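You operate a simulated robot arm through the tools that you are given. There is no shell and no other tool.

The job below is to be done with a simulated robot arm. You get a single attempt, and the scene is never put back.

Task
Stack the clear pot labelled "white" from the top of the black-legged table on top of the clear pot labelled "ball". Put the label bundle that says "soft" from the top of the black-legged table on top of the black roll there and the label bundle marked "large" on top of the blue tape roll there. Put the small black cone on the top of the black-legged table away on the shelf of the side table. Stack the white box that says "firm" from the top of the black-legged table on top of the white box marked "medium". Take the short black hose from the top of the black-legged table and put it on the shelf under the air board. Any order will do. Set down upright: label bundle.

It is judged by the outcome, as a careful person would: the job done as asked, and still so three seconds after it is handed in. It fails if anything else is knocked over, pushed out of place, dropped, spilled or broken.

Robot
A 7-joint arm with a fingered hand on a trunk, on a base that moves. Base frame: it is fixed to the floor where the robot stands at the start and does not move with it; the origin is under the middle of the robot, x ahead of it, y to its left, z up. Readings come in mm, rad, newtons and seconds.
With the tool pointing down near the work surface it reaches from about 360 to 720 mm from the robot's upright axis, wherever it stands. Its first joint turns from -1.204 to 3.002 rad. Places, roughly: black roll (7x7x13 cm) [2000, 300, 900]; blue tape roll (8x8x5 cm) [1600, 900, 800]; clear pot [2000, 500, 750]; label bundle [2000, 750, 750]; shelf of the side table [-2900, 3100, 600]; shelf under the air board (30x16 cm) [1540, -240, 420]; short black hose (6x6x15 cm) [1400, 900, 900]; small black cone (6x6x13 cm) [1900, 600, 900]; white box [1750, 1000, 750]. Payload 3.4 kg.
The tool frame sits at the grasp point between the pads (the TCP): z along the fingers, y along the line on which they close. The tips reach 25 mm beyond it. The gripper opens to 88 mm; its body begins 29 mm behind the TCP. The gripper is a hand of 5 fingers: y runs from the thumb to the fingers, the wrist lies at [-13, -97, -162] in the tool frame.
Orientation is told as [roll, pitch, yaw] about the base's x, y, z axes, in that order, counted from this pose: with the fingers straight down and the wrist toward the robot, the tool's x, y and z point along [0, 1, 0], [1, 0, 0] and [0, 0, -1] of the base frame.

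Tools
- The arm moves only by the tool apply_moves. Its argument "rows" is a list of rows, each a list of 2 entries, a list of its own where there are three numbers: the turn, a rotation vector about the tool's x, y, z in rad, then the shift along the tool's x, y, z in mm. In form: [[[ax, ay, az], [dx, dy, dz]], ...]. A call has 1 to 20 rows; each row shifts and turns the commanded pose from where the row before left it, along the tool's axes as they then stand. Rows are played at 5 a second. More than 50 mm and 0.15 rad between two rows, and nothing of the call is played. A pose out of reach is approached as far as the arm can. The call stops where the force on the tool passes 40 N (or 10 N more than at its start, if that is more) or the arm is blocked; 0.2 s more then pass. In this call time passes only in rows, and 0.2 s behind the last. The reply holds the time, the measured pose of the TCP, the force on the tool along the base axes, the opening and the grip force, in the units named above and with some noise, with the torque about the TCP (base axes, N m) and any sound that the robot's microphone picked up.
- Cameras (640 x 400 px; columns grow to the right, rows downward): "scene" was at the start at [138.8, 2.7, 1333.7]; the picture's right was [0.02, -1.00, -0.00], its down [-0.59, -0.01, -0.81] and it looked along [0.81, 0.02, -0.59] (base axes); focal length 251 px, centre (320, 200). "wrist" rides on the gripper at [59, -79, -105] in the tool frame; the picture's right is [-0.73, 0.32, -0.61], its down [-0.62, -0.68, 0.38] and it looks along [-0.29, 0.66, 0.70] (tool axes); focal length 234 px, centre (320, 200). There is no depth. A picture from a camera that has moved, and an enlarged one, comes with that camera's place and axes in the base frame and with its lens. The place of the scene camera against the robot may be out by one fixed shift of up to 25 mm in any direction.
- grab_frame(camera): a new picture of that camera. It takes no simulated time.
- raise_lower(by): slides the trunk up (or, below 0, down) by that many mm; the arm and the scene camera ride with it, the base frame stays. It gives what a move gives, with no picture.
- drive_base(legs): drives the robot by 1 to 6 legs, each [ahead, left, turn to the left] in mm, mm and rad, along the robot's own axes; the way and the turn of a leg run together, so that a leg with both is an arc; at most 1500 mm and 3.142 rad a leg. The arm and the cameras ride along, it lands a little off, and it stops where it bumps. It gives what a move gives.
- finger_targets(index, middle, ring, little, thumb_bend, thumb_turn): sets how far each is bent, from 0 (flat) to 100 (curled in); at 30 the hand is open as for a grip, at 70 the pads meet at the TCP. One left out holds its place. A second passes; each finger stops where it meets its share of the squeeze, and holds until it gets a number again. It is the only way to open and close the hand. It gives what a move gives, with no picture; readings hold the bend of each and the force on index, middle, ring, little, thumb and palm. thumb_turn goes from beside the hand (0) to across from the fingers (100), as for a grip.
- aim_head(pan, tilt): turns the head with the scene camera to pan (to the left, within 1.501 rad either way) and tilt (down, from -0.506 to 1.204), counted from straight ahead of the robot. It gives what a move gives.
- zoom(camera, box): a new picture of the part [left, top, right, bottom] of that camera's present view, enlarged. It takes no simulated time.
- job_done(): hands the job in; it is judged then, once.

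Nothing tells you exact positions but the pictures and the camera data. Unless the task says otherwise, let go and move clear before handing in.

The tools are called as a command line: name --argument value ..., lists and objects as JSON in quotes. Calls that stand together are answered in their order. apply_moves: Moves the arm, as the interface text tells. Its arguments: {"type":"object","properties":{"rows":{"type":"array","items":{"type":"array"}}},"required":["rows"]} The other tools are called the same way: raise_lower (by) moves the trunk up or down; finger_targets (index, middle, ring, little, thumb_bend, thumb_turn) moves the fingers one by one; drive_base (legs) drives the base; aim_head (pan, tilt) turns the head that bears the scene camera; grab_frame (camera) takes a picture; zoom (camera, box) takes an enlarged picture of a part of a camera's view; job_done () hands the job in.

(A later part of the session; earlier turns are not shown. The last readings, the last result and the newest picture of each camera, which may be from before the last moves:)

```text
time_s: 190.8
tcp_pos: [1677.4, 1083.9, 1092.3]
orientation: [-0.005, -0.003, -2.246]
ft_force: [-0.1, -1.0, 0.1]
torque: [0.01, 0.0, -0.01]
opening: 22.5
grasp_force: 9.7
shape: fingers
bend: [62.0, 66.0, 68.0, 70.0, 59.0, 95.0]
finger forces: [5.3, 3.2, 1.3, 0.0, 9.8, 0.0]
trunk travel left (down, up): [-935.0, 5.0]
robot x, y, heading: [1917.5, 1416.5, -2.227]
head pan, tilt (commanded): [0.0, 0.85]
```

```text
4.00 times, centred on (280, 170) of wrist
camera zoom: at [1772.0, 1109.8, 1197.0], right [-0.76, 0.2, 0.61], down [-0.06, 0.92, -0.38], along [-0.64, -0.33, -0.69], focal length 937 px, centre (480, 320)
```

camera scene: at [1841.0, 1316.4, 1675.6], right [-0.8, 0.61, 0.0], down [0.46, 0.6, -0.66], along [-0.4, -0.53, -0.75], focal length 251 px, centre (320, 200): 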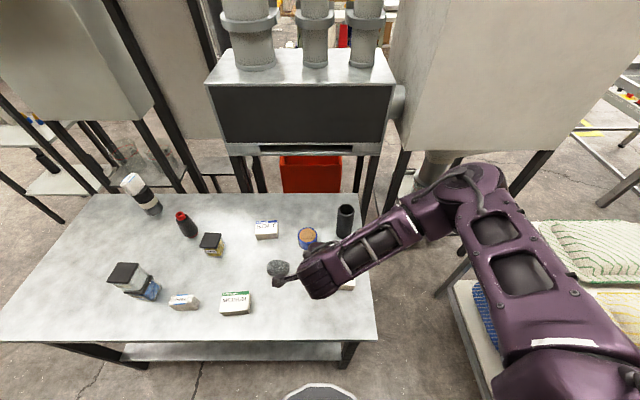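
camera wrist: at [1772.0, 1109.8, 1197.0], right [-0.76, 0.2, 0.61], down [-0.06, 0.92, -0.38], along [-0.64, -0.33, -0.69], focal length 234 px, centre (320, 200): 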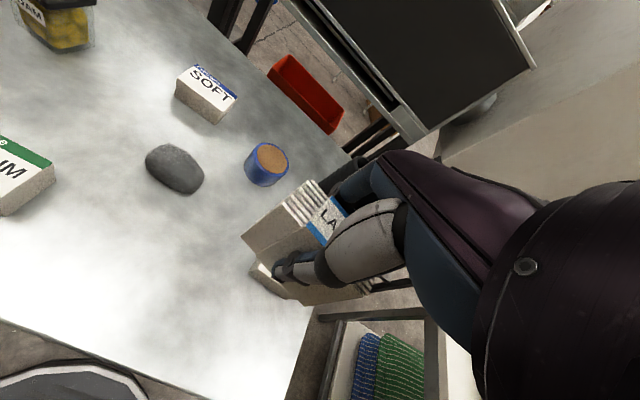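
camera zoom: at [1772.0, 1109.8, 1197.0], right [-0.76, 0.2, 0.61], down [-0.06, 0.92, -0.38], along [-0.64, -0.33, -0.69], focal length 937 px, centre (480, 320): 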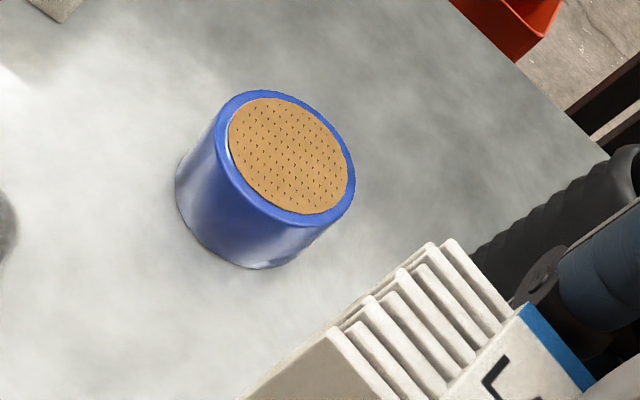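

Tape roll is near (1570, 877). I'll lower the trunk and extend most of the way, then re-measure.

raise_lower --by -125

apply_moves --rows '[[[0, 0, 0], [10, 40, 0]], [[0, 0, 0], [10, 40, 0]], [[0, 0, 0], [10, 40, 0]]]'

grab_frame --camera "wrist"

zoom --camera "wrist" --box '[200, 140, 360, 260]'

grab_frame --camera "scene"

```text
time_s: 192.3
tcp_pos: [1678.3, 1084.1, 967.7]
orientation: [-0.007, -0.006, -2.245]
ft_force: [-0.7, -0.5, -1.1]
torque: [0.0, 0.0, 0.0]
opening: 22.6
grasp_force: 9.9
shape: fingers
bend: [62.0, 66.0, 68.0, 70.0, 59.0, 95.0]
finger forces: [5.3, 3.2, 1.3, 0.1, 9.8, 0.0]
trunk travel left (down, up): [-810.0, 130.0]
robot x, y, heading: [1918.1, 1418.0, -2.222]
head pan, tilt (commanded): [0.0, 0.85]
```

```text
time_s: 193.1
tcp_pos: [1625.5, 970.9, 966.8]
orientation: [-0.008, -0.004, -2.248]
ft_force: [-0.3, -0.2, -0.7]
torque: [0.02, 0.07, -0.01]
opening: 22.5
grasp_force: 9.4
shape: fingers
bend: [62.0, 66.0, 68.0, 70.0, 59.0, 95.0]
finger forces: [5.2, 3.2, 1.3, 0.1, 9.8, 0.1]
trunk travel left (down, up): [-810.0, 130.0]
robot x, y, heading: [1916.6, 1419.9, -2.222]
head pan, tilt (commanded): [0.0, 0.85]
```

```text
taken
camera wrist: at [1721.5, 996.0, 1070.3], right [-0.76, 0.2, 0.61], down [-0.06, 0.92, -0.38], along [-0.64, -0.33, -0.69], focal length 234 px, centre (320, 200)
```

wrist: 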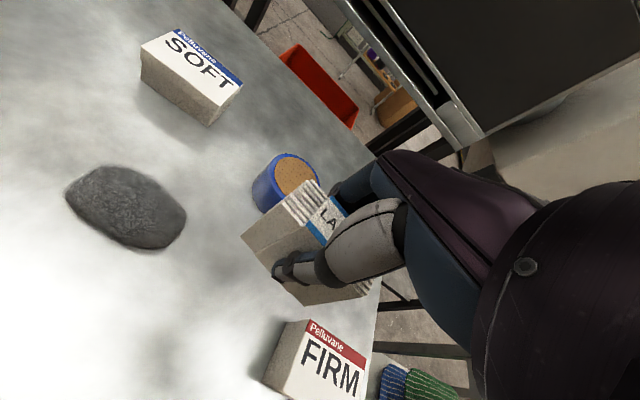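

```text
3.33 times, centred on (280, 200) of wrist
camera zoom: at [1721.5, 996.0, 1070.3], right [-0.76, 0.2, 0.61], down [-0.06, 0.92, -0.38], along [-0.64, -0.33, -0.69], focal length 781 px, centre (453, 200)
```

zoom: 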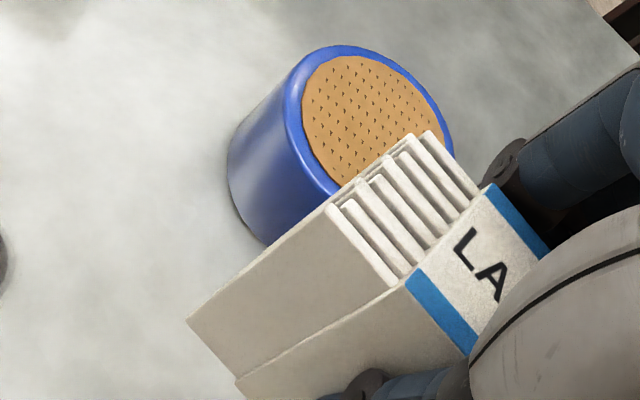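

```text
taken
camera scene: at [1841.7, 1314.7, 1550.6], right [-0.8, 0.6, 0.0], down [0.45, 0.6, -0.66], along [-0.4, -0.52, -0.75], focal length 251 px, centre (320, 200)
```

scene: 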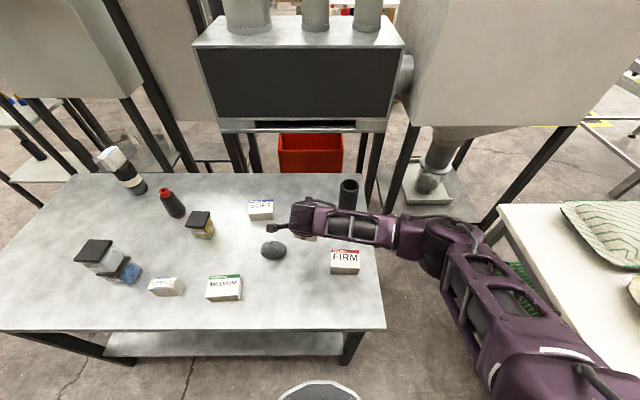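

apply_moves --rows '[[[0, 0, 0], [8, 45, 0]], [[0, 0, 0], [8, 45, 0]]]'

grab_frame --camera "wrist"

zoom --camera "wrist" --box '[180, 160, 380, 330]'

zoom --camera "scene" --box '[230, 150, 390, 290]'

```text
time_s: 193.7
tcp_pos: [1581.8, 888.0, 967.4]
orientation: [-0.009, -0.004, -2.248]
ft_force: [0.1, -0.5, -0.1]
torque: [-0.01, -0.01, -0.03]
opening: 22.5
grasp_force: 10.1
shape: fingers
bend: [62.0, 66.0, 68.0, 70.0, 59.0, 95.0]
finger forces: [5.3, 3.1, 1.4, 0.0, 9.8, 0.0]
trunk travel left (down, up): [-810.0, 130.0]
robot x, y, heading: [1914.4, 1418.5, -2.217]
head pan, tilt (commanded): [0.0, 0.85]
```

```text
taken
camera wrist: at [1677.0, 913.9, 1071.4], right [-0.76, 0.2, 0.61], down [-0.06, 0.92, -0.38], along [-0.64, -0.33, -0.69], focal length 234 px, centre (320, 200)
```

wrist: 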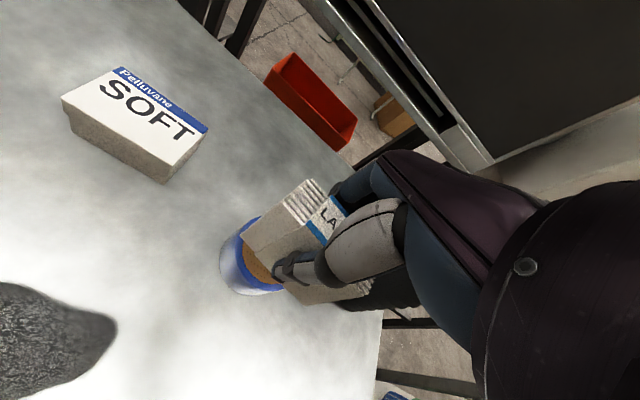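

```text
2.35 times, centred on (280, 245) of wrist
camera zoom: at [1677.0, 913.9, 1071.4], right [-0.76, 0.2, 0.61], down [-0.06, 0.92, -0.38], along [-0.64, -0.33, -0.69], focal length 551 px, centre (414, 94)
```

zoom: 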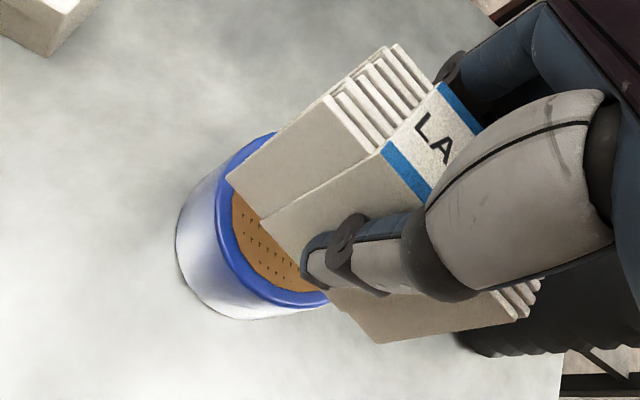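

```text
2.86 times, centred on (310, 220) of scene
camera zoom: at [1842.3, 1313.9, 1550.6], right [-0.8, 0.6, 0.0], down [0.45, 0.6, -0.66], along [-0.4, -0.52, -0.75], focal length 717 px, centre (349, 143)
```

zoom: 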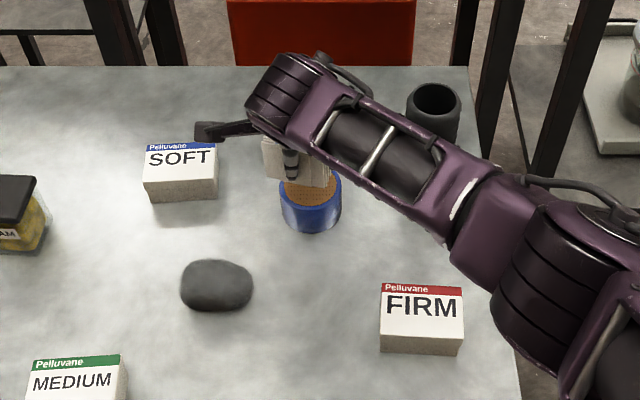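

Tape center is at about (−4, +23) mm from the TCP, bundle base at (+1.6, −3). I'll shift by (−5.6, +26) and lower to near contact.

apply_moves --rows '[[[0, 0, 0], [-5.6, 26, 0]], [[0, 0, 0], [0, 0, 25]], [[0, 0, 0], [0, 0, 18]]]'

zoom --camera "wrist" --box '[180, 160, 380, 330]'

zoom --camera "scene" --box '[250, 150, 370, 260]'

```text
time_s: 194.5
tcp_pos: [1561.6, 874.9, 924.5]
orientation: [-0.007, -0.004, -2.247]
ft_force: [-0.3, 0.9, -0.2]
torque: [-0.02, 0.02, -0.01]
opening: 22.4
grasp_force: 9.6
shape: fingers
bend: [62.0, 66.0, 68.0, 70.0, 59.0, 95.0]
finger forces: [5.3, 3.2, 1.3, 0.0, 9.8, 0.0]
trunk travel left (down, up): [-810.0, 130.0]
robot x, y, heading: [1920.4, 1419.5, -2.218]
head pan, tilt (commanded): [0.0, 0.85]
```

```text
2.35 times, centred on (280, 245) of wrist
camera zoom: at [1656.3, 900.3, 1029.1], right [-0.76, 0.2, 0.61], down [-0.06, 0.92, -0.38], along [-0.64, -0.33, -0.69], focal length 551 px, centre (414, 94)
```

zoom: 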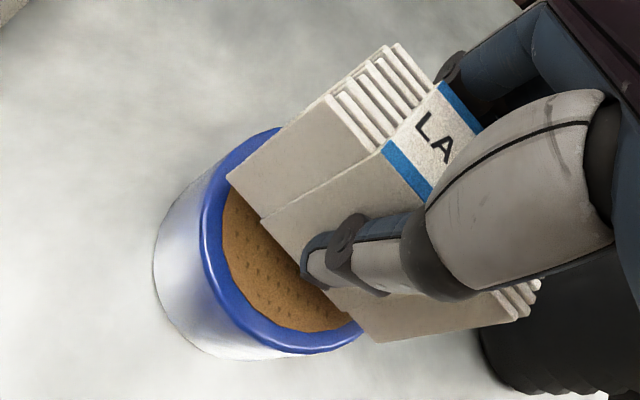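

```text
3.64 times, centred on (310, 205) of scene
camera zoom: at [1841.8, 1315.8, 1550.7], right [-0.8, 0.61, 0.0], down [0.45, 0.6, -0.66], along [-0.4, -0.53, -0.75], focal length 913 px, centre (356, 182)
```

zoom: 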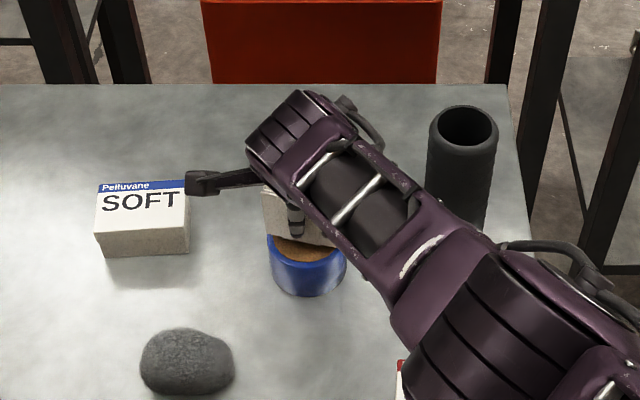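

Centered within ~2 mm. Lowering to contact in small steps.

apply_moves --rows '[[[0, 0, 0], [0, 0, 4]], [[0, 0, 0], [0, 0, 3]]]'

apply_moves --rows '[[[0, 0, 0], [0, 0, 1.5]], [[0, 0, 0], [0, 0, 1.5]]]'

```text
time_s: 195.1
tcp_pos: [1560.6, 874.1, 918.5]
orientation: [-0.008, -0.004, -2.247]
ft_force: [-0.1, -0.6, 0.0]
torque: [0.0, 0.01, 0.01]
opening: 22.3
grasp_force: 9.2
shape: fingers
bend: [62.0, 66.0, 68.0, 70.0, 59.0, 95.0]
finger forces: [5.4, 3.2, 1.3, 0.0, 9.6, 0.0]
trunk travel left (down, up): [-810.0, 130.0]
robot x, y, heading: [1914.9, 1420.3, -2.22]
head pan, tilt (commanded): [0.0, 0.85]
```

```text
time_s: 195.7
tcp_pos: [1560.3, 875.0, 918.7]
orientation: [-0.007, -0.004, -2.245]
ft_force: [-0.1, 0.0, -1.0]
torque: [-0.01, 0.01, 0.05]
opening: 22.6
grasp_force: 9.9
shape: fingers
bend: [62.0, 66.0, 68.0, 70.0, 59.0, 95.0]
finger forces: [5.3, 3.1, 1.2, 0.1, 9.6, 0.0]
trunk travel left (down, up): [-810.0, 130.0]
robot x, y, heading: [1915.3, 1420.8, -2.22]
head pan, tilt (commanded): [0.0, 0.85]
```

apply_moves --rows '[[[0, 0, 0], [0, 0, 1.5]], [[0, 0, 0], [0, 0, 1.5]]]'

apply_moves --rows '[[[0, 0, 0], [0, 0, 1]], [[0, 0, 0], [0, 0, 1]]]'

zoom --camera "scene" --box '[270, 170, 350, 250]'

```text
time_s: 196.3
tcp_pos: [1560.8, 877.0, 912.8]
orientation: [-0.007, -0.006, -2.247]
ft_force: [-0.1, 0.5, -0.8]
torque: [0.01, 0.02, 0.02]
opening: 22.4
grasp_force: 9.4
shape: fingers
bend: [62.0, 66.0, 68.0, 70.0, 59.0, 95.0]
finger forces: [5.4, 3.2, 1.3, 0.0, 9.7, 0.0]
out of reach, approached as far as the arm can: row 1
trunk travel left (down, up): [-810.0, 130.0]
robot x, y, heading: [1917.4, 1413.2, -2.223]
head pan, tilt (commanded): [0.0, 0.85]
```

```text
time_s: 196.9
tcp_pos: [1561.0, 876.9, 911.6]
orientation: [-0.009, -0.006, -2.247]
ft_force: [-0.1, 0.5, 1.0]
torque: [-0.03, 0.01, 0.01]
opening: 22.1
grasp_force: 10.0
shape: fingers
bend: [62.0, 66.0, 68.0, 70.0, 59.0, 95.0]
finger forces: [5.3, 3.1, 1.2, 0.1, 9.9, 0.0]
trunk travel left (down, up): [-810.0, 130.0]
robot x, y, heading: [1918.3, 1416.3, -2.219]
head pan, tilt (commanded): [0.0, 0.85]
```

```text
5.00 times, centred on (310, 210) of scene
camera zoom: at [1842.0, 1316.0, 1550.7], right [-0.8, 0.6, 0.0], down [0.45, 0.6, -0.66], along [-0.4, -0.53, -0.75], focal length 1255 px, centre (370, 150)
```

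zoom: 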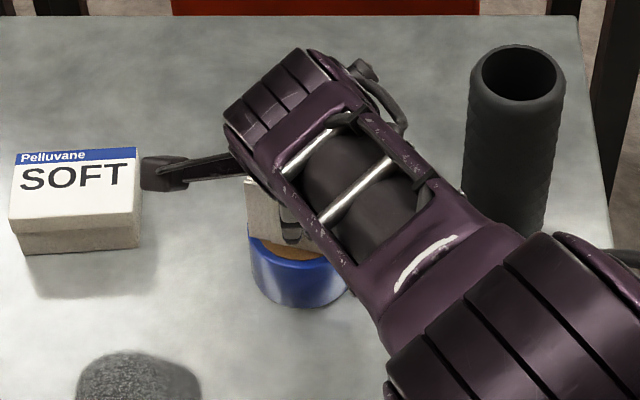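

raise_lower --by -1.5

zoom --camera "wrist" --box '[180, 160, 380, 330]'

```text
time_s: 197.4
tcp_pos: [1561.0, 876.9, 912.1]
orientation: [-0.008, -0.007, -2.247]
ft_force: [-1.7, 0.6, 5.1]
torque: [0.0, -0.04, 0.01]
opening: 22.2
grasp_force: 9.7
shape: fingers
bend: [62.0, 66.0, 68.0, 70.0, 59.0, 95.0]
finger forces: [5.5, 3.4, 1.3, 0.0, 10.6, 0.0]
trunk travel left (down, up): [-809.0, 131.0]
robot x, y, heading: [1917.3, 1413.4, -2.216]
head pan, tilt (commanded): [0.0, 0.85]
```

```text
2.35 times, centred on (280, 245) of wrist
camera zoom: at [1657.0, 904.4, 1015.0], right [-0.76, 0.2, 0.61], down [-0.06, 0.92, -0.38], along [-0.64, -0.33, -0.69], focal length 551 px, centre (414, 94)
```

zoom: 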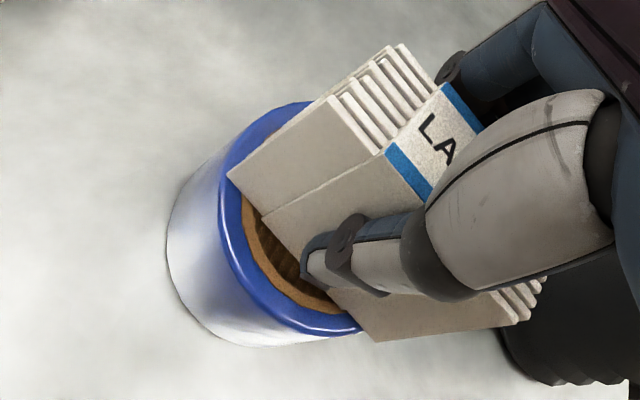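

Contact is soft (5 N), but the bundle sits ~7 mm off center toward me. I'll lift 3 mm, nudge the base forward, and set it down again better centered.

raise_lower --by 5

drive_base --legs '[[8, 0, 0]]'

zoom --camera "wrist" --box '[180, 160, 380, 330]'

```text
time_s: 198.0
tcp_pos: [1560.5, 878.4, 914.2]
orientation: [-0.01, -0.005, -2.245]
ft_force: [0.6, 0.5, -0.6]
torque: [0.01, 0.0, 0.04]
opening: 22.6
grasp_force: 10.0
shape: fingers
bend: [62.0, 66.0, 68.0, 70.0, 59.0, 95.0]
finger forces: [5.4, 3.3, 1.5, 0.1, 10.0, 0.0]
trunk travel left (down, up): [-814.0, 126.0]
robot x, y, heading: [1918.0, 1418.9, -2.222]
head pan, tilt (commanded): [0.0, 0.85]
```

```text
time_s: 198.7
tcp_pos: [1557.1, 873.2, 915.8]
orientation: [-0.007, -0.006, -2.245]
ft_force: [-0.2, 0.4, -0.6]
torque: [-0.01, 0.02, 0.01]
opening: 22.6
grasp_force: 10.1
shape: fingers
bend: [62.0, 66.0, 68.0, 70.0, 59.0, 95.0]
finger forces: [5.5, 3.4, 1.4, 0.0, 10.1, 0.0]
trunk travel left (down, up): [-814.0, 126.0]
robot x, y, heading: [1912.5, 1412.8, -2.218]
head pan, tilt (commanded): [0.0, 0.85]
```

```text
2.35 times, centred on (280, 245) of wrist
camera zoom: at [1652.5, 898.7, 1019.9], right [-0.76, 0.2, 0.61], down [-0.06, 0.92, -0.38], along [-0.64, -0.33, -0.69], focal length 551 px, centre (414, 94)
```

zoom: 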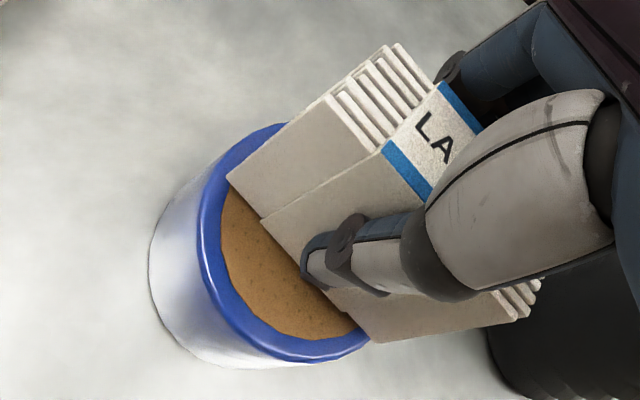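

Now well centered. Lowering by trunk to contact.

raise_lower --by -3.5

raise_lower --by -1.5

```text
time_s: 199.3
tcp_pos: [1555.5, 872.4, 911.4]
orientation: [-0.009, -0.006, -2.246]
ft_force: [0.7, -0.4, 0.5]
torque: [-0.05, -0.02, 0.01]
opening: 22.4
grasp_force: 10.2
shape: fingers
bend: [62.0, 66.0, 68.0, 70.0, 59.0, 95.0]
finger forces: [5.6, 3.3, 1.3, 0.0, 10.3, 0.0]
trunk travel left (down, up): [-810.0, 130.0]
robot x, y, heading: [1915.9, 1412.1, -2.221]
head pan, tilt (commanded): [0.0, 0.85]
```

```text
time_s: 199.8
tcp_pos: [1556.5, 872.7, 910.5]
orientation: [-0.008, -0.006, -2.246]
ft_force: [-0.7, 0.7, 4.3]
torque: [-0.01, -0.01, 0.02]
opening: 22.4
grasp_force: 10.3
shape: fingers
bend: [62.0, 66.0, 68.0, 70.0, 59.0, 95.0]
finger forces: [5.7, 3.4, 1.2, 0.0, 10.4, 0.1]
trunk travel left (down, up): [-809.0, 131.0]
robot x, y, heading: [1913.1, 1412.4, -2.218]
head pan, tilt (commanded): [0.0, 0.85]
```

Seated with ~5 N. Releasing.

finger_targets --index 55 --middle 58 --ring 60 --little 60 --thumb_bend 52

finger_targets --index 30 --middle 30 --ring 30 --little 30 --thumb_bend 30

zoom --camera "wrist" --box '[180, 160, 380, 330]'

```text
time_s: 200.8
tcp_pos: [1556.2, 872.0, 909.9]
orientation: [-0.008, -0.005, -2.247]
ft_force: [-0.6, -0.6, -0.1]
torque: [0.01, 0.03, 0.01]
opening: 33.4
grasp_force: 0.1
shape: fingers
bend: [55.0, 57.0, 60.0, 60.0, 52.0, 97.0]
finger forces: [0.0, 0.0, 0.0, 0.1, 0.0, 0.0]
trunk travel left (down, up): [-809.0, 131.0]
robot x, y, heading: [1912.4, 1410.1, -2.216]
head pan, tilt (commanded): [0.0, 0.85]
```

```text
time_s: 201.8
tcp_pos: [1555.8, 871.3, 909.5]
orientation: [-0.008, -0.007, -2.246]
ft_force: [0.1, 0.3, 0.0]
torque: [-0.01, 0.01, 0.0]
opening: 84.4
grasp_force: 0.0
shape: fingers
bend: [30.0, 30.0, 30.0, 30.0, 30.0, 97.0]
finger forces: [0.1, 0.0, 0.0, 0.0, 0.1, 0.0]
trunk travel left (down, up): [-809.0, 131.0]
robot x, y, heading: [1909.7, 1407.6, -2.22]
head pan, tilt (commanded): [0.0, 0.85]
```

```text
2.35 times, centred on (280, 245) of wrist
camera zoom: at [1651.8, 897.8, 1014.1], right [-0.76, 0.2, 0.61], down [-0.06, 0.92, -0.38], along [-0.64, -0.33, -0.69], focal length 551 px, centre (414, 94)
```

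zoom: 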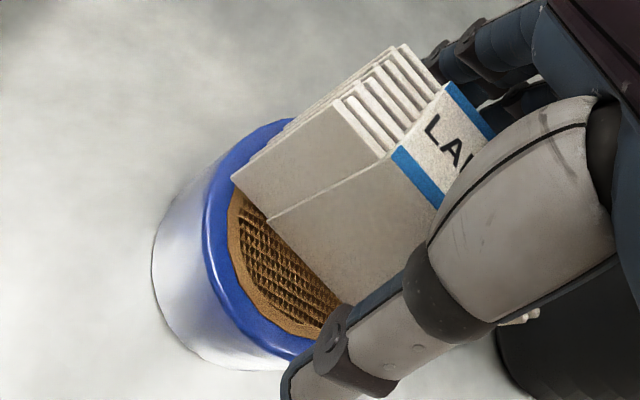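

Bundle stands. I'll rise straight up with the trunk and verify.

raise_lower --by 125

apply_moves --rows '[[[0, 0, 0], [10, -40, 0]], [[0, 0, 0], [10, -40, 0]], [[0, 0, 0], [10, -40, 0]]]'

grab_frame --camera "wrist"

grab_frame --camera "scene"

```text
time_s: 203.3
tcp_pos: [1556.3, 871.8, 1034.9]
orientation: [-0.007, -0.005, -2.245]
ft_force: [0.8, -0.3, -0.5]
torque: [-0.02, -0.03, -0.01]
opening: 84.5
grasp_force: 0.1
shape: fingers
bend: [30.0, 30.0, 30.0, 30.0, 30.0, 97.0]
finger forces: [0.0, 0.0, 0.0, 0.0, 0.0, 0.0]
trunk travel left (down, up): [-934.0, 6.0]
robot x, y, heading: [1909.6, 1410.5, -2.217]
head pan, tilt (commanded): [0.0, 0.85]
```

```text
time_s: 204.1
tcp_pos: [1649.9, 946.9, 1040.4]
orientation: [-0.014, -0.015, -2.252]
ft_force: [0.0, -0.2, -0.3]
torque: [0.01, 0.02, 0.0]
opening: 85.0
grasp_force: 0.0
shape: fingers
bend: [30.0, 30.0, 30.0, 30.0, 30.0, 98.0]
finger forces: [0.0, 0.0, 0.0, 0.0, 0.1, 0.0]
trunk travel left (down, up): [-934.0, 6.0]
robot x, y, heading: [1912.9, 1412.1, -2.222]
head pan, tilt (commanded): [0.0, 0.85]
```

```text
taken
camera wrist: at [1746.5, 972.3, 1142.6], right [-0.75, 0.21, 0.62], down [-0.06, 0.92, -0.38], along [-0.65, -0.33, -0.68], focal length 234 px, centre (320, 200)
```

wrist: 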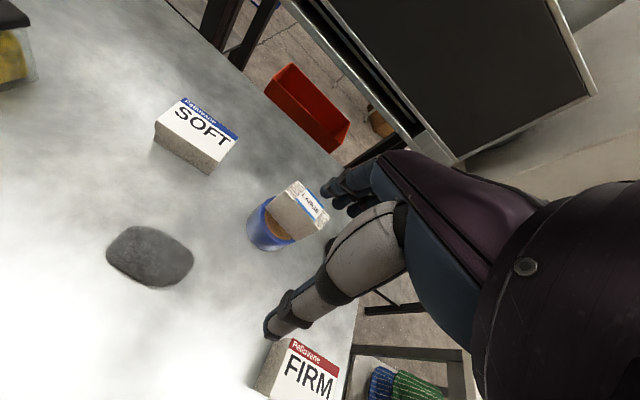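

```text
taken
camera scene: at [1838.1, 1310.8, 1674.4], right [-0.8, 0.6, 0.0], down [0.45, 0.6, -0.66], along [-0.4, -0.53, -0.75], focal length 251 px, centre (320, 200)
```

scene: 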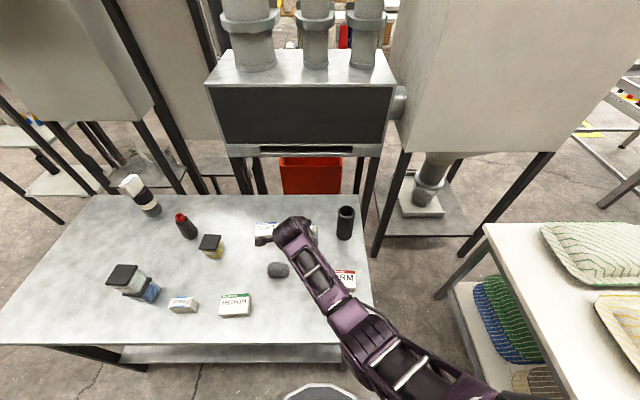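

LARGE is upright on the blue tape roll. Now I'll restore a comfortable arm posture (raise hand relative to the trunk, lower the trunk) and line up with the FIRM box.

apply_moves --rows '[[[0.007, 0.007, -0.01], [0, -20, -35]], [[0.008, 0.007, -0.01], [0, -20, -40]], [[0, 0, -0.01], [0, -15, -40]], [[0, 0, 0], [0, -15, -40]]]'

raise_lower --by -220

grab_frame --camera "scene"

grab_frame --camera "wrist"

```text
time_s: 204.8
tcp_pos: [1584.7, 1029.1, 1077.0]
orientation: [-0.209, -0.026, -2.283]
ft_force: [-0.9, -0.4, -0.1]
torque: [0.02, -0.01, 0.02]
opening: 84.6
grasp_force: 0.2
shape: fingers
bend: [30.0, 30.0, 30.0, 30.0, 30.0, 98.0]
finger forces: [0.0, 0.1, 0.0, 0.0, 0.0, 0.0]
out of reach, approached as far as the arm can: row 3
trunk travel left (down, up): [-934.0, 6.0]
robot x, y, heading: [1911.7, 1412.3, -2.22]
head pan, tilt (commanded): [0.0, 0.85]
stopped in row 3: the arm was blocked; the commanded pose is now the measured one
```

```text
time_s: 207.1
tcp_pos: [1585.7, 1027.2, 855.4]
orientation: [-0.211, -0.021, -2.284]
ft_force: [-0.1, -0.4, 0.5]
torque: [0.0, -0.02, -0.01]
opening: 85.1
grasp_force: 0.0
shape: fingers
bend: [30.0, 30.0, 30.0, 30.0, 30.0, 97.0]
finger forces: [0.0, 0.0, 0.0, 0.0, 0.0, 0.1]
trunk travel left (down, up): [-714.0, 226.0]
robot x, y, heading: [1911.0, 1411.4, -2.222]
head pan, tilt (commanded): [0.0, 0.85]
```

```text
taken
camera scene: at [1836.6, 1309.7, 1454.2], right [-0.8, 0.61, 0.0], down [0.45, 0.6, -0.66], along [-0.4, -0.53, -0.75], focal length 251 px, centre (320, 200)
```

scene: 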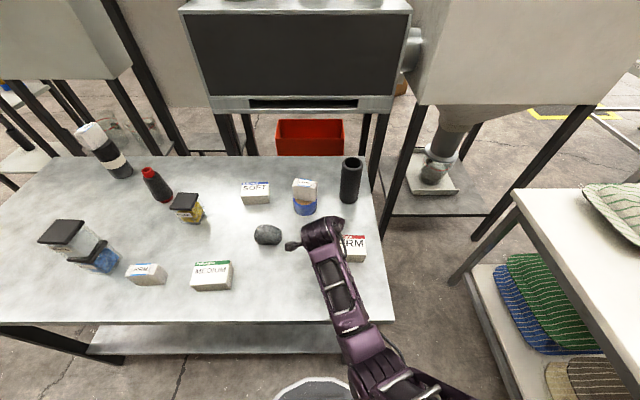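

```text
taken
camera wrist: at [1699.0, 1037.7, 943.6], right [-0.64, 0.15, 0.75], down [-0.08, 0.96, -0.26], along [-0.76, -0.23, -0.61], focal length 234 px, centre (320, 200)
```

wrist: 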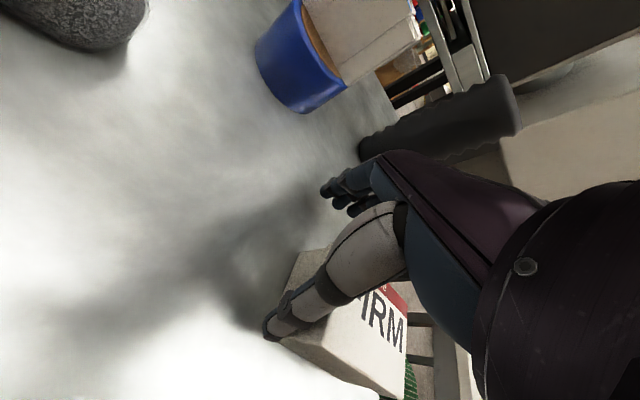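

That was a mistake on my side: the arm was blocked mid-move and the trunk still lowered, so the hand is now beside the FIRM box. No contact force is reported; I'll look closely before doing anything.

zoom --camera "wrist" --box '[220, 180, 440, 400]'

zoom --camera "scene" --box '[270, 150, 410, 300]'

```text
1.82 times, centred on (330, 290) of wrist
camera zoom: at [1699.0, 1037.7, 943.6], right [-0.64, 0.15, 0.75], down [-0.08, 0.96, -0.26], along [-0.76, -0.23, -0.61], focal length 426 px, centre (302, 36)
```

zoom: 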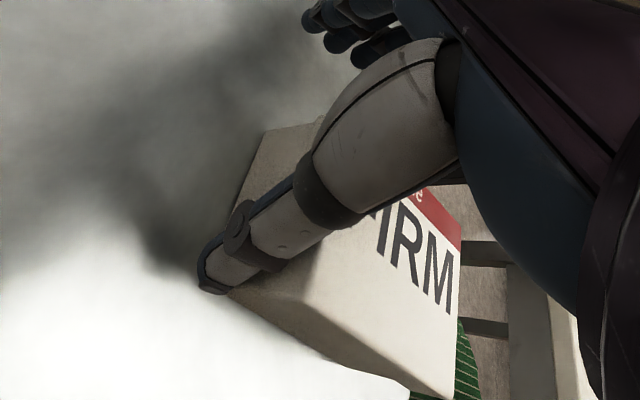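

```text
2.67 times, centred on (340, 225) of scene
camera zoom: at [1836.6, 1309.7, 1454.2], right [-0.8, 0.61, 0.0], down [0.45, 0.6, -0.66], along [-0.4, -0.53, -0.75], focal length 669 px, centre (267, 133)
```

zoom: 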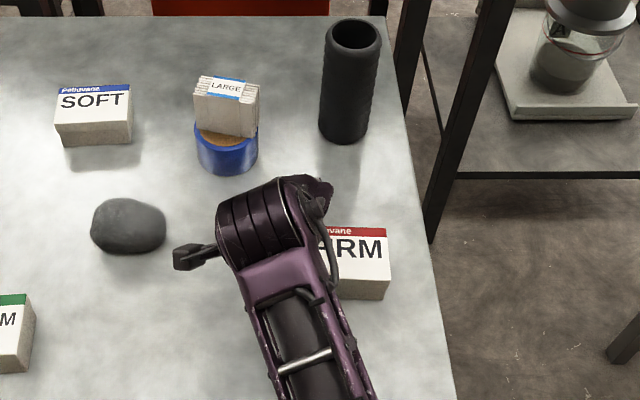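

The FIRM box looks undisturbed. Raising straight back up the way it came.

raise_lower --by 215

grab_frame --camera "wrist"

grab_frame --camera "scene"

```text
time_s: 209.4
tcp_pos: [1586.8, 1027.7, 1070.5]
orientation: [-0.212, -0.02, -2.282]
ft_force: [0.8, 0.3, -0.9]
torque: [-0.01, -0.01, 0.0]
opening: 85.3
grasp_force: 0.0
shape: fingers
bend: [30.0, 30.0, 30.0, 30.0, 30.0, 97.0]
finger forces: [0.1, 0.0, 0.1, 0.0, 0.0, 0.0]
trunk travel left (down, up): [-929.0, 11.0]
robot x, y, heading: [1913.4, 1406.4, -2.219]
head pan, tilt (commanded): [0.0, 0.85]
```

```text
taken
camera wrist: at [1699.0, 1037.7, 1158.5], right [-0.64, 0.15, 0.75], down [-0.08, 0.96, -0.26], along [-0.76, -0.23, -0.61], focal length 234 px, centre (320, 200)
```

wrist: 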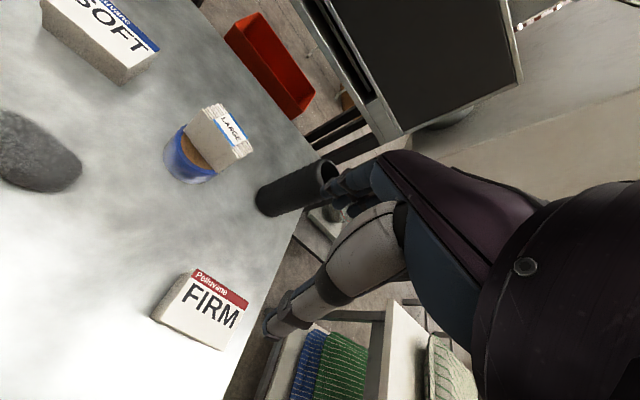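

```text
taken
camera scene: at [1836.5, 1309.6, 1669.2], right [-0.8, 0.61, 0.0], down [0.45, 0.6, -0.66], along [-0.4, -0.53, -0.75], focal length 251 px, centre (320, 200)
```

scene: 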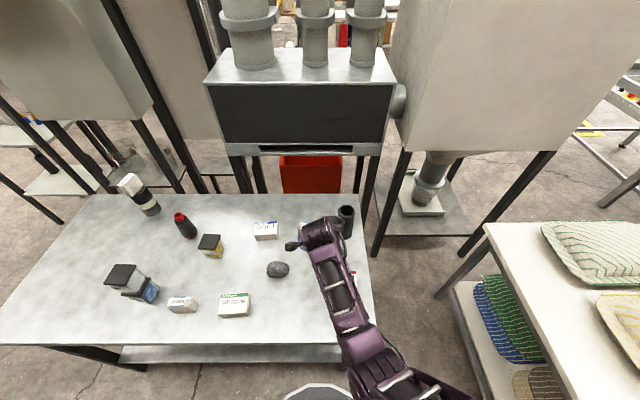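

All items are undisturbed. The elbow has folded inward again after being near full stretch, so I'll repeat the recovery: extend, sweep left, then retract — one step at a time.

apply_moves --rows '[[[0, 0, 0], [15, 40, 0]], [[0, 0, 0], [20, 40, -4]], [[0, 0, 0], [20, 40, -4]], [[0, 0.02, 0], [25, 35, -5]]]'

```text
time_s: 210.4
tcp_pos: [1546.6, 867.2, 1072.9]
orientation: [-0.186, -0.02, -2.28]
ft_force: [0.5, 0.4, -0.1]
torque: [0.03, -0.01, -0.04]
opening: 85.0
grasp_force: 0.1
shape: fingers
bend: [30.0, 30.0, 30.0, 30.0, 30.0, 98.0]
finger forces: [0.0, 0.0, 0.0, 0.0, 0.0, 0.0]
out of reach, approached as far as the arm can: row 4
trunk travel left (down, up): [-929.0, 11.0]
robot x, y, heading: [1913.2, 1408.7, -2.22]
head pan, tilt (commanded): [0.0, 0.85]
```

apply_moves --rows '[[[0, 0.03, 0], [40, -12, -7]], [[0, 0.03, 0], [40, -14, -6]], [[0, 0.03, -0.01], [40, -16, -5]], [[0, 0.03, -0.01], [40, -18, -4]], [[0, 0.03, -0.01], [40, -20, -2]], [[0, 0.03, -0.01], [40, -22, 0]], [[0, 0, 0], [38, -25, 0]]]'

grab_frame --camera "scene"

```text
time_s: 212.0
tcp_pos: [1726.8, 848.6, 1068.9]
orientation: [-0.01, -0.018, -2.243]
ft_force: [0.6, 0.1, 0.0]
torque: [0.02, -0.01, 0.02]
opening: 85.3
grasp_force: 0.1
shape: fingers
bend: [30.0, 30.0, 30.0, 30.0, 30.0, 98.0]
finger forces: [0.1, 0.1, 0.0, 0.1, 0.0, 0.0]
out of reach, approached as far as the arm can: row 1, 2, 3, 4, 5, 6, 7
trunk travel left (down, up): [-929.0, 11.0]
robot x, y, heading: [1912.7, 1410.7, -2.224]
head pan, tilt (commanded): [0.0, 0.85]
```

```text
taken
camera scene: at [1836.2, 1309.4, 1669.2], right [-0.8, 0.61, 0.0], down [0.46, 0.6, -0.66], along [-0.4, -0.53, -0.75], focal length 251 px, centre (320, 200)
```

scene: 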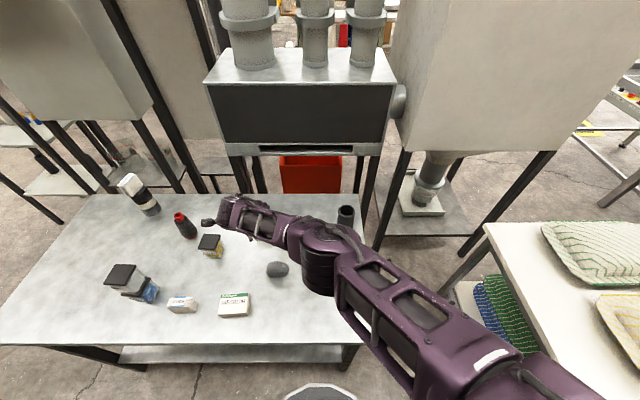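

Elbow is back on the outer side. Retracting.

apply_moves --rows '[[[0, 0.0, 0], [0, -40, 0]], [[0, 0, 0], [0, -40, 0]], [[0, 0, 0], [-10, -40, 0]], [[0, 0, 0], [-30, -30, 0]]]'

grab_frame --camera "scene"

```text
time_s: 213.0
tcp_pos: [1786.5, 992.3, 1068.6]
orientation: [-0.012, -0.019, -2.242]
ft_force: [0.2, 0.8, 0.1]
torque: [-0.03, -0.02, 0.04]
opening: 84.9
grasp_force: 0.0
shape: fingers
bend: [30.0, 30.0, 30.0, 30.0, 30.0, 98.0]
finger forces: [0.0, 0.0, 0.0, 0.1, 0.0, 0.0]
trunk travel left (down, up): [-929.0, 11.0]
robot x, y, heading: [1913.2, 1409.4, -2.219]
head pan, tilt (commanded): [0.0, 0.85]
```

```text
taken
camera scene: at [1835.8, 1311.7, 1669.2], right [-0.8, 0.61, 0.0], down [0.46, 0.6, -0.66], along [-0.4, -0.53, -0.75], focal length 251 px, centre (320, 200)
```

scene: 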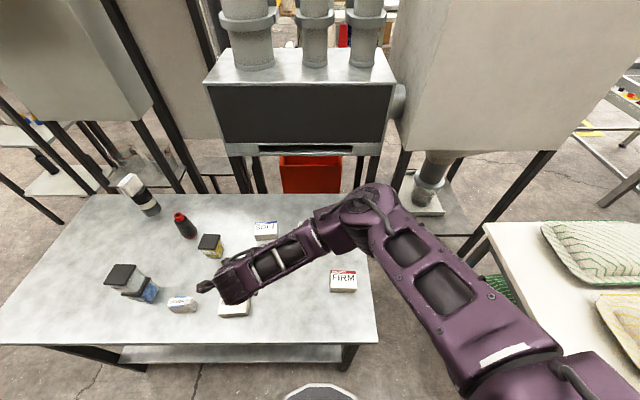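

drive_base --legs '[[0, -100, 0]]'

apply_moves --rows '[[[0.01, 0.006, 0], [-40, 20, 0]], [[0.009, 0.006, 0], [-40, 20, 0]], [[0, 0, 0], [-40, 15, 0]]]'

grab_frame --camera "wrist"

grab_frame --camera "scene"

```text
time_s: 214.2
tcp_pos: [1710.2, 1050.1, 1067.6]
orientation: [-0.012, -0.019, -2.244]
ft_force: [0.2, 0.7, -0.1]
torque: [0.01, 0.0, -0.02]
opening: 85.0
grasp_force: 0.1
shape: fingers
bend: [30.0, 30.0, 30.0, 30.0, 30.0, 98.0]
finger forces: [0.0, 0.1, 0.0, 0.0, 0.1, 0.0]
trunk travel left (down, up): [-929.0, 11.0]
robot x, y, heading: [1834.6, 1466.1, -2.221]
head pan, tilt (commanded): [0.0, 0.85]
```

```text
time_s: 215.0
tcp_pos: [1578.6, 1085.0, 1067.4]
orientation: [0.002, 0.001, -2.243]
ft_force: [-0.9, 0.4, 0.1]
torque: [0.0, 0.01, -0.01]
opening: 85.1
grasp_force: 0.0
shape: fingers
bend: [30.0, 30.0, 30.0, 30.0, 30.0, 98.0]
finger forces: [0.0, 0.1, 0.0, 0.0, 0.0, 0.1]
trunk travel left (down, up): [-929.0, 11.0]
robot x, y, heading: [1833.7, 1471.0, -2.223]
head pan, tilt (commanded): [0.0, 0.85]
```

```text
taken
camera wrist: at [1672.9, 1111.2, 1172.9], right [-0.77, 0.2, 0.61], down [-0.06, 0.92, -0.38], along [-0.63, -0.33, -0.7], focal length 234 px, centre (320, 200)
```

wrist: 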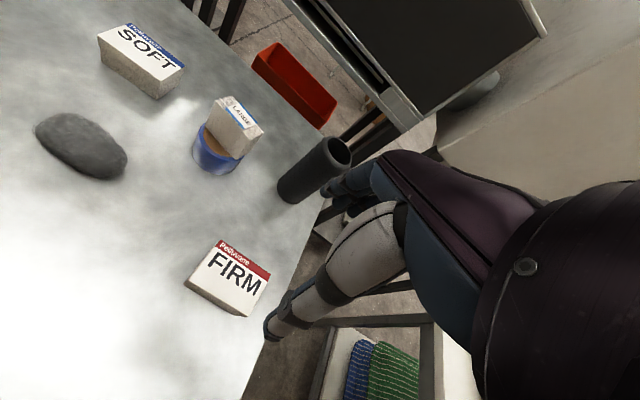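

```text
taken
camera scene: at [1755.5, 1372.4, 1669.3], right [-0.8, 0.61, 0.0], down [0.46, 0.6, -0.66], along [-0.4, -0.53, -0.75], focal length 251 px, centre (320, 200)
```

scene: 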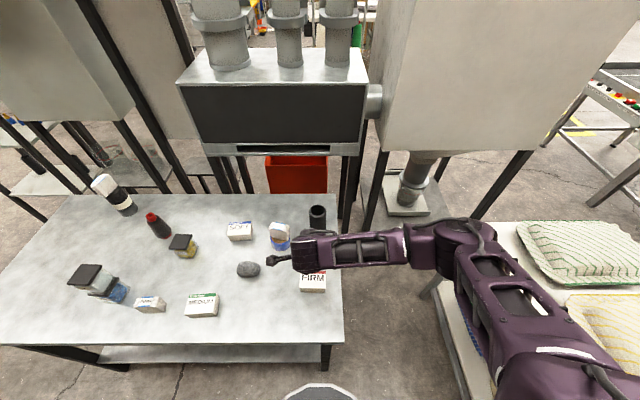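

zoom --camera "wrist" --box '[150, 220, 310, 340]'

```text
3.33 times, centred on (230, 280) of wrist
camera zoom: at [1672.9, 1111.2, 1172.9], right [-0.77, 0.2, 0.61], down [-0.06, 0.92, -0.38], along [-0.63, -0.33, -0.7], focal length 781 px, centre (620, -67)
```

zoom: 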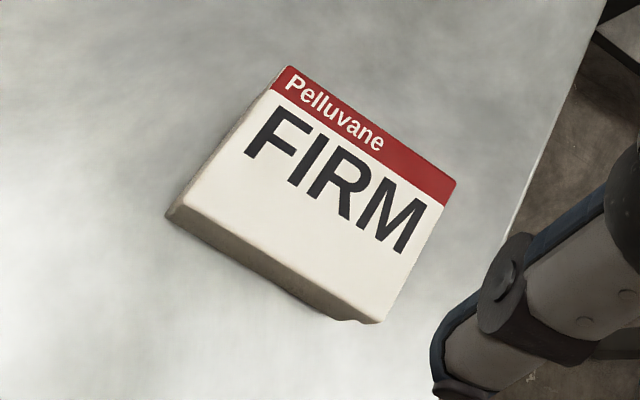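

FIRM box: 81×57 mm, center at (−7, +13) mm from TCP, aligned. I'll shift over it and lower with the trunk.

apply_moves --rows '[[[0, 0, 0], [-6.7, 12.7, 0]]]'

raise_lower --by -140

zoom --camera "wrist" --box '[180, 180, 380, 340]'

```text
time_s: 215.4
tcp_pos: [1566.9, 1076.2, 1068.0]
orientation: [-0.002, 0.002, -2.243]
ft_force: [-0.1, -0.6, 0.0]
torque: [-0.01, -0.05, 0.03]
opening: 85.1
grasp_force: 0.0
shape: fingers
bend: [30.0, 30.0, 30.0, 30.0, 30.0, 98.0]
finger forces: [0.0, 0.0, 0.0, 0.0, 0.0, 0.0]
trunk travel left (down, up): [-929.0, 11.0]
robot x, y, heading: [1836.5, 1471.9, -2.225]
head pan, tilt (commanded): [0.0, 0.85]
```

```text
time_s: 217.0
tcp_pos: [1567.4, 1075.9, 927.1]
orientation: [0.0, 0.001, -2.243]
ft_force: [0.5, 0.4, -0.2]
torque: [-0.01, 0.0, 0.02]
opening: 85.1
grasp_force: 0.1
shape: fingers
bend: [30.0, 30.0, 30.0, 30.0, 30.0, 98.0]
finger forces: [0.0, 0.0, 0.0, 0.0, 0.1, 0.0]
trunk travel left (down, up): [-789.0, 151.0]
robot x, y, heading: [1831.3, 1471.0, -2.22]
head pan, tilt (commanded): [0.0, 0.85]
```

```text
2.50 times, centred on (280, 260) of wrist
camera zoom: at [1661.8, 1102.9, 1032.6], right [-0.77, 0.2, 0.61], down [-0.06, 0.92, -0.38], along [-0.63, -0.33, -0.7], focal length 585 px, centre (420, 50)
```

zoom: 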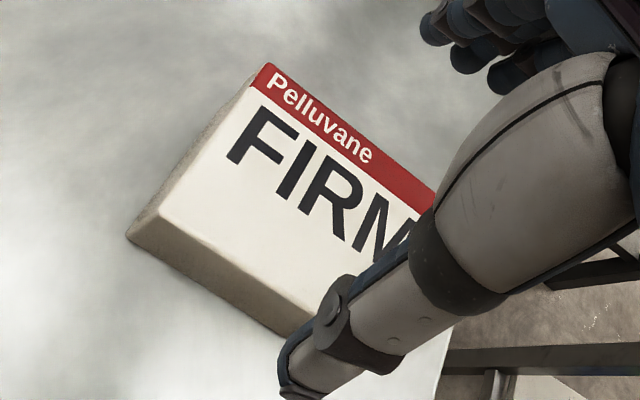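

raise_lower --by -55

apply_moves --rows '[[[0, 0, 0], [-1, 0, 6]], [[0, 0, 0], [0, 0, 6]]]'

zoom --camera "wrist" --box '[180, 180, 380, 340]'

```text
time_s: 218.0
tcp_pos: [1565.8, 1076.3, 873.0]
orientation: [-0.002, 0.0, -2.243]
ft_force: [-0.2, -1.3, -0.6]
torque: [0.03, 0.01, 0.04]
opening: 85.0
grasp_force: 0.1
shape: fingers
bend: [30.0, 30.0, 30.0, 30.0, 30.0, 98.0]
finger forces: [0.0, 0.0, 0.0, 0.1, 0.1, 0.0]
trunk travel left (down, up): [-734.0, 206.0]
robot x, y, heading: [1831.4, 1469.5, -2.225]
head pan, tilt (commanded): [0.0, 0.85]
```

```text
time_s: 218.6
tcp_pos: [1565.7, 1077.8, 860.4]
orientation: [0.001, 0.002, -2.243]
ft_force: [0.2, 0.7, 0.1]
torque: [0.0, 0.01, 0.0]
opening: 84.9
grasp_force: 0.1
shape: fingers
bend: [30.0, 30.0, 30.0, 30.0, 30.0, 98.0]
finger forces: [0.0, 0.1, 0.0, 0.0, 0.0, 0.0]
trunk travel left (down, up): [-734.0, 206.0]
robot x, y, heading: [1835.7, 1471.6, -2.222]
head pan, tilt (commanded): [0.0, 0.85]
```

```text
2.50 times, centred on (280, 260) of wrist
camera zoom: at [1660.7, 1103.5, 965.5], right [-0.77, 0.2, 0.61], down [-0.06, 0.92, -0.38], along [-0.64, -0.33, -0.7], focal length 585 px, centre (420, 50)
```

zoom: 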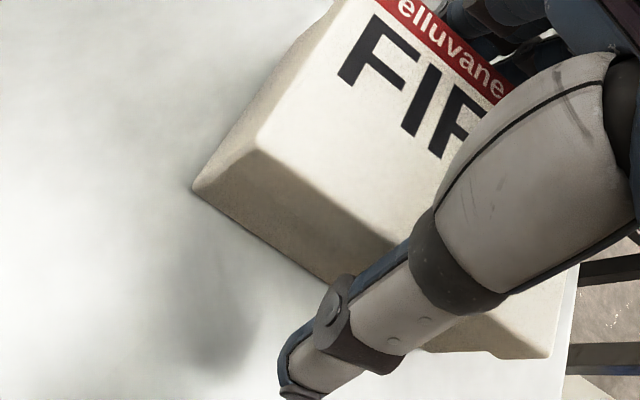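

finger_targets --index 70 --middle 70 --ring 70 --little 70 --thumb_bend 70

zoom --camera "wrist" --box '[180, 180, 380, 340]'

```text
time_s: 219.6
tcp_pos: [1565.8, 1077.2, 861.5]
orientation: [0.001, 0.001, -2.243]
ft_force: [-2.0, -2.2, 5.2]
torque: [-0.11, 0.26, 0.07]
opening: 57.7
grasp_force: 29.6
shape: fingers
bend: [49.0, 56.0, 58.0, 61.0, 44.0, 91.0]
finger forces: [8.5, 7.0, 6.9, 8.1, 29.1, 0.1]
trunk travel left (down, up): [-734.0, 206.0]
robot x, y, heading: [1834.6, 1470.7, -2.221]
head pan, tilt (commanded): [0.0, 0.85]
```

```text
2.50 times, centred on (280, 260) of wrist
camera zoom: at [1660.8, 1103.4, 965.8], right [-0.77, 0.2, 0.61], down [-0.06, 0.92, -0.38], along [-0.64, -0.33, -0.7], focal length 585 px, centre (420, 50)
```

zoom: 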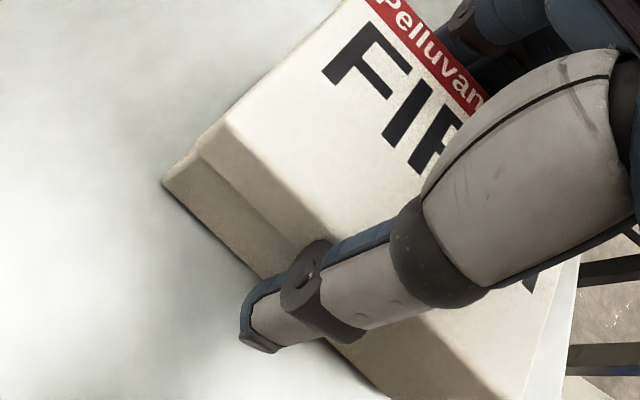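

raise_lower --by 40

grab_frame --camera "wrist"

zoom --camera "scene" --box '[240, 180, 400, 320]'

```text
time_s: 220.4
tcp_pos: [1565.8, 1077.1, 900.6]
orientation: [-0.001, 0.002, -2.243]
ft_force: [-0.7, -0.2, -0.8]
torque: [0.0, 0.01, -0.01]
opening: 57.2
grasp_force: 29.2
shape: fingers
bend: [49.0, 56.0, 58.0, 61.0, 44.0, 91.0]
finger forces: [8.4, 6.2, 6.3, 7.4, 29.4, 0.1]
trunk travel left (down, up): [-774.0, 166.0]
robot x, y, heading: [1830.4, 1472.0, -2.22]
head pan, tilt (commanded): [0.0, 0.85]
```

```text
taken
camera wrist: at [1660.6, 1103.5, 1005.2], right [-0.77, 0.2, 0.61], down [-0.06, 0.92, -0.38], along [-0.63, -0.33, -0.7], focal length 234 px, centre (320, 200)
```

wrist: 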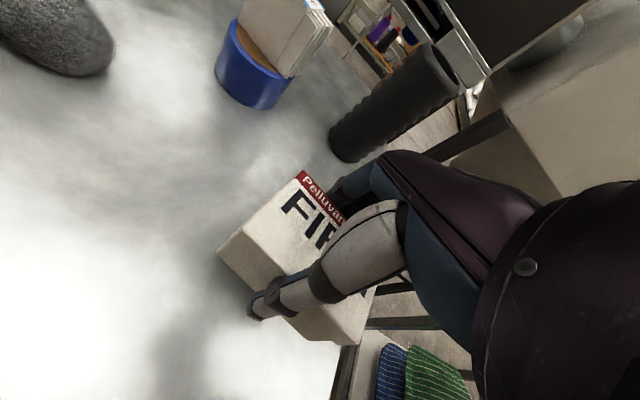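

```text
2.86 times, centred on (320, 250) of scene
camera zoom: at [1756.9, 1369.7, 1514.2], right [-0.8, 0.61, 0.0], down [0.46, 0.6, -0.66], along [-0.4, -0.53, -0.75], focal length 717 px, centre (320, 57)
```

zoom: 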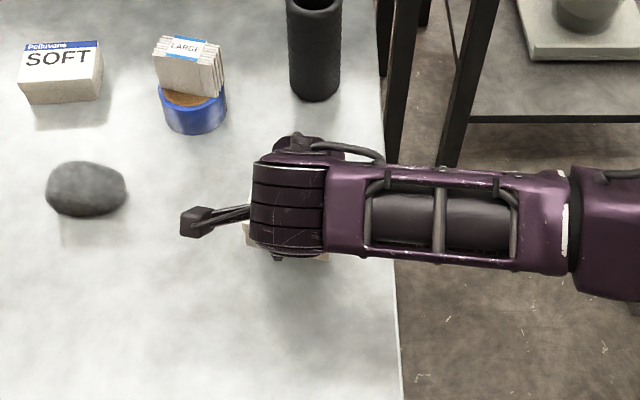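

zoom --camera "wrist" --box '[200, 160, 400, 350]'

```text
2.11 times, centred on (300, 255) of wrist
camera zoom: at [1660.6, 1103.5, 1005.2], right [-0.77, 0.2, 0.61], down [-0.06, 0.92, -0.38], along [-0.63, -0.33, -0.7], focal length 493 px, centre (362, 84)
```

zoom: 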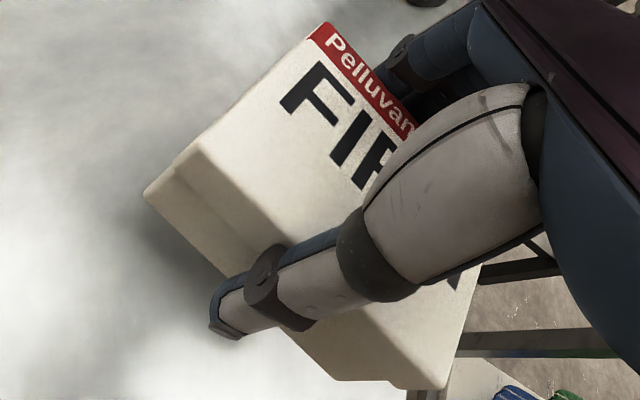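

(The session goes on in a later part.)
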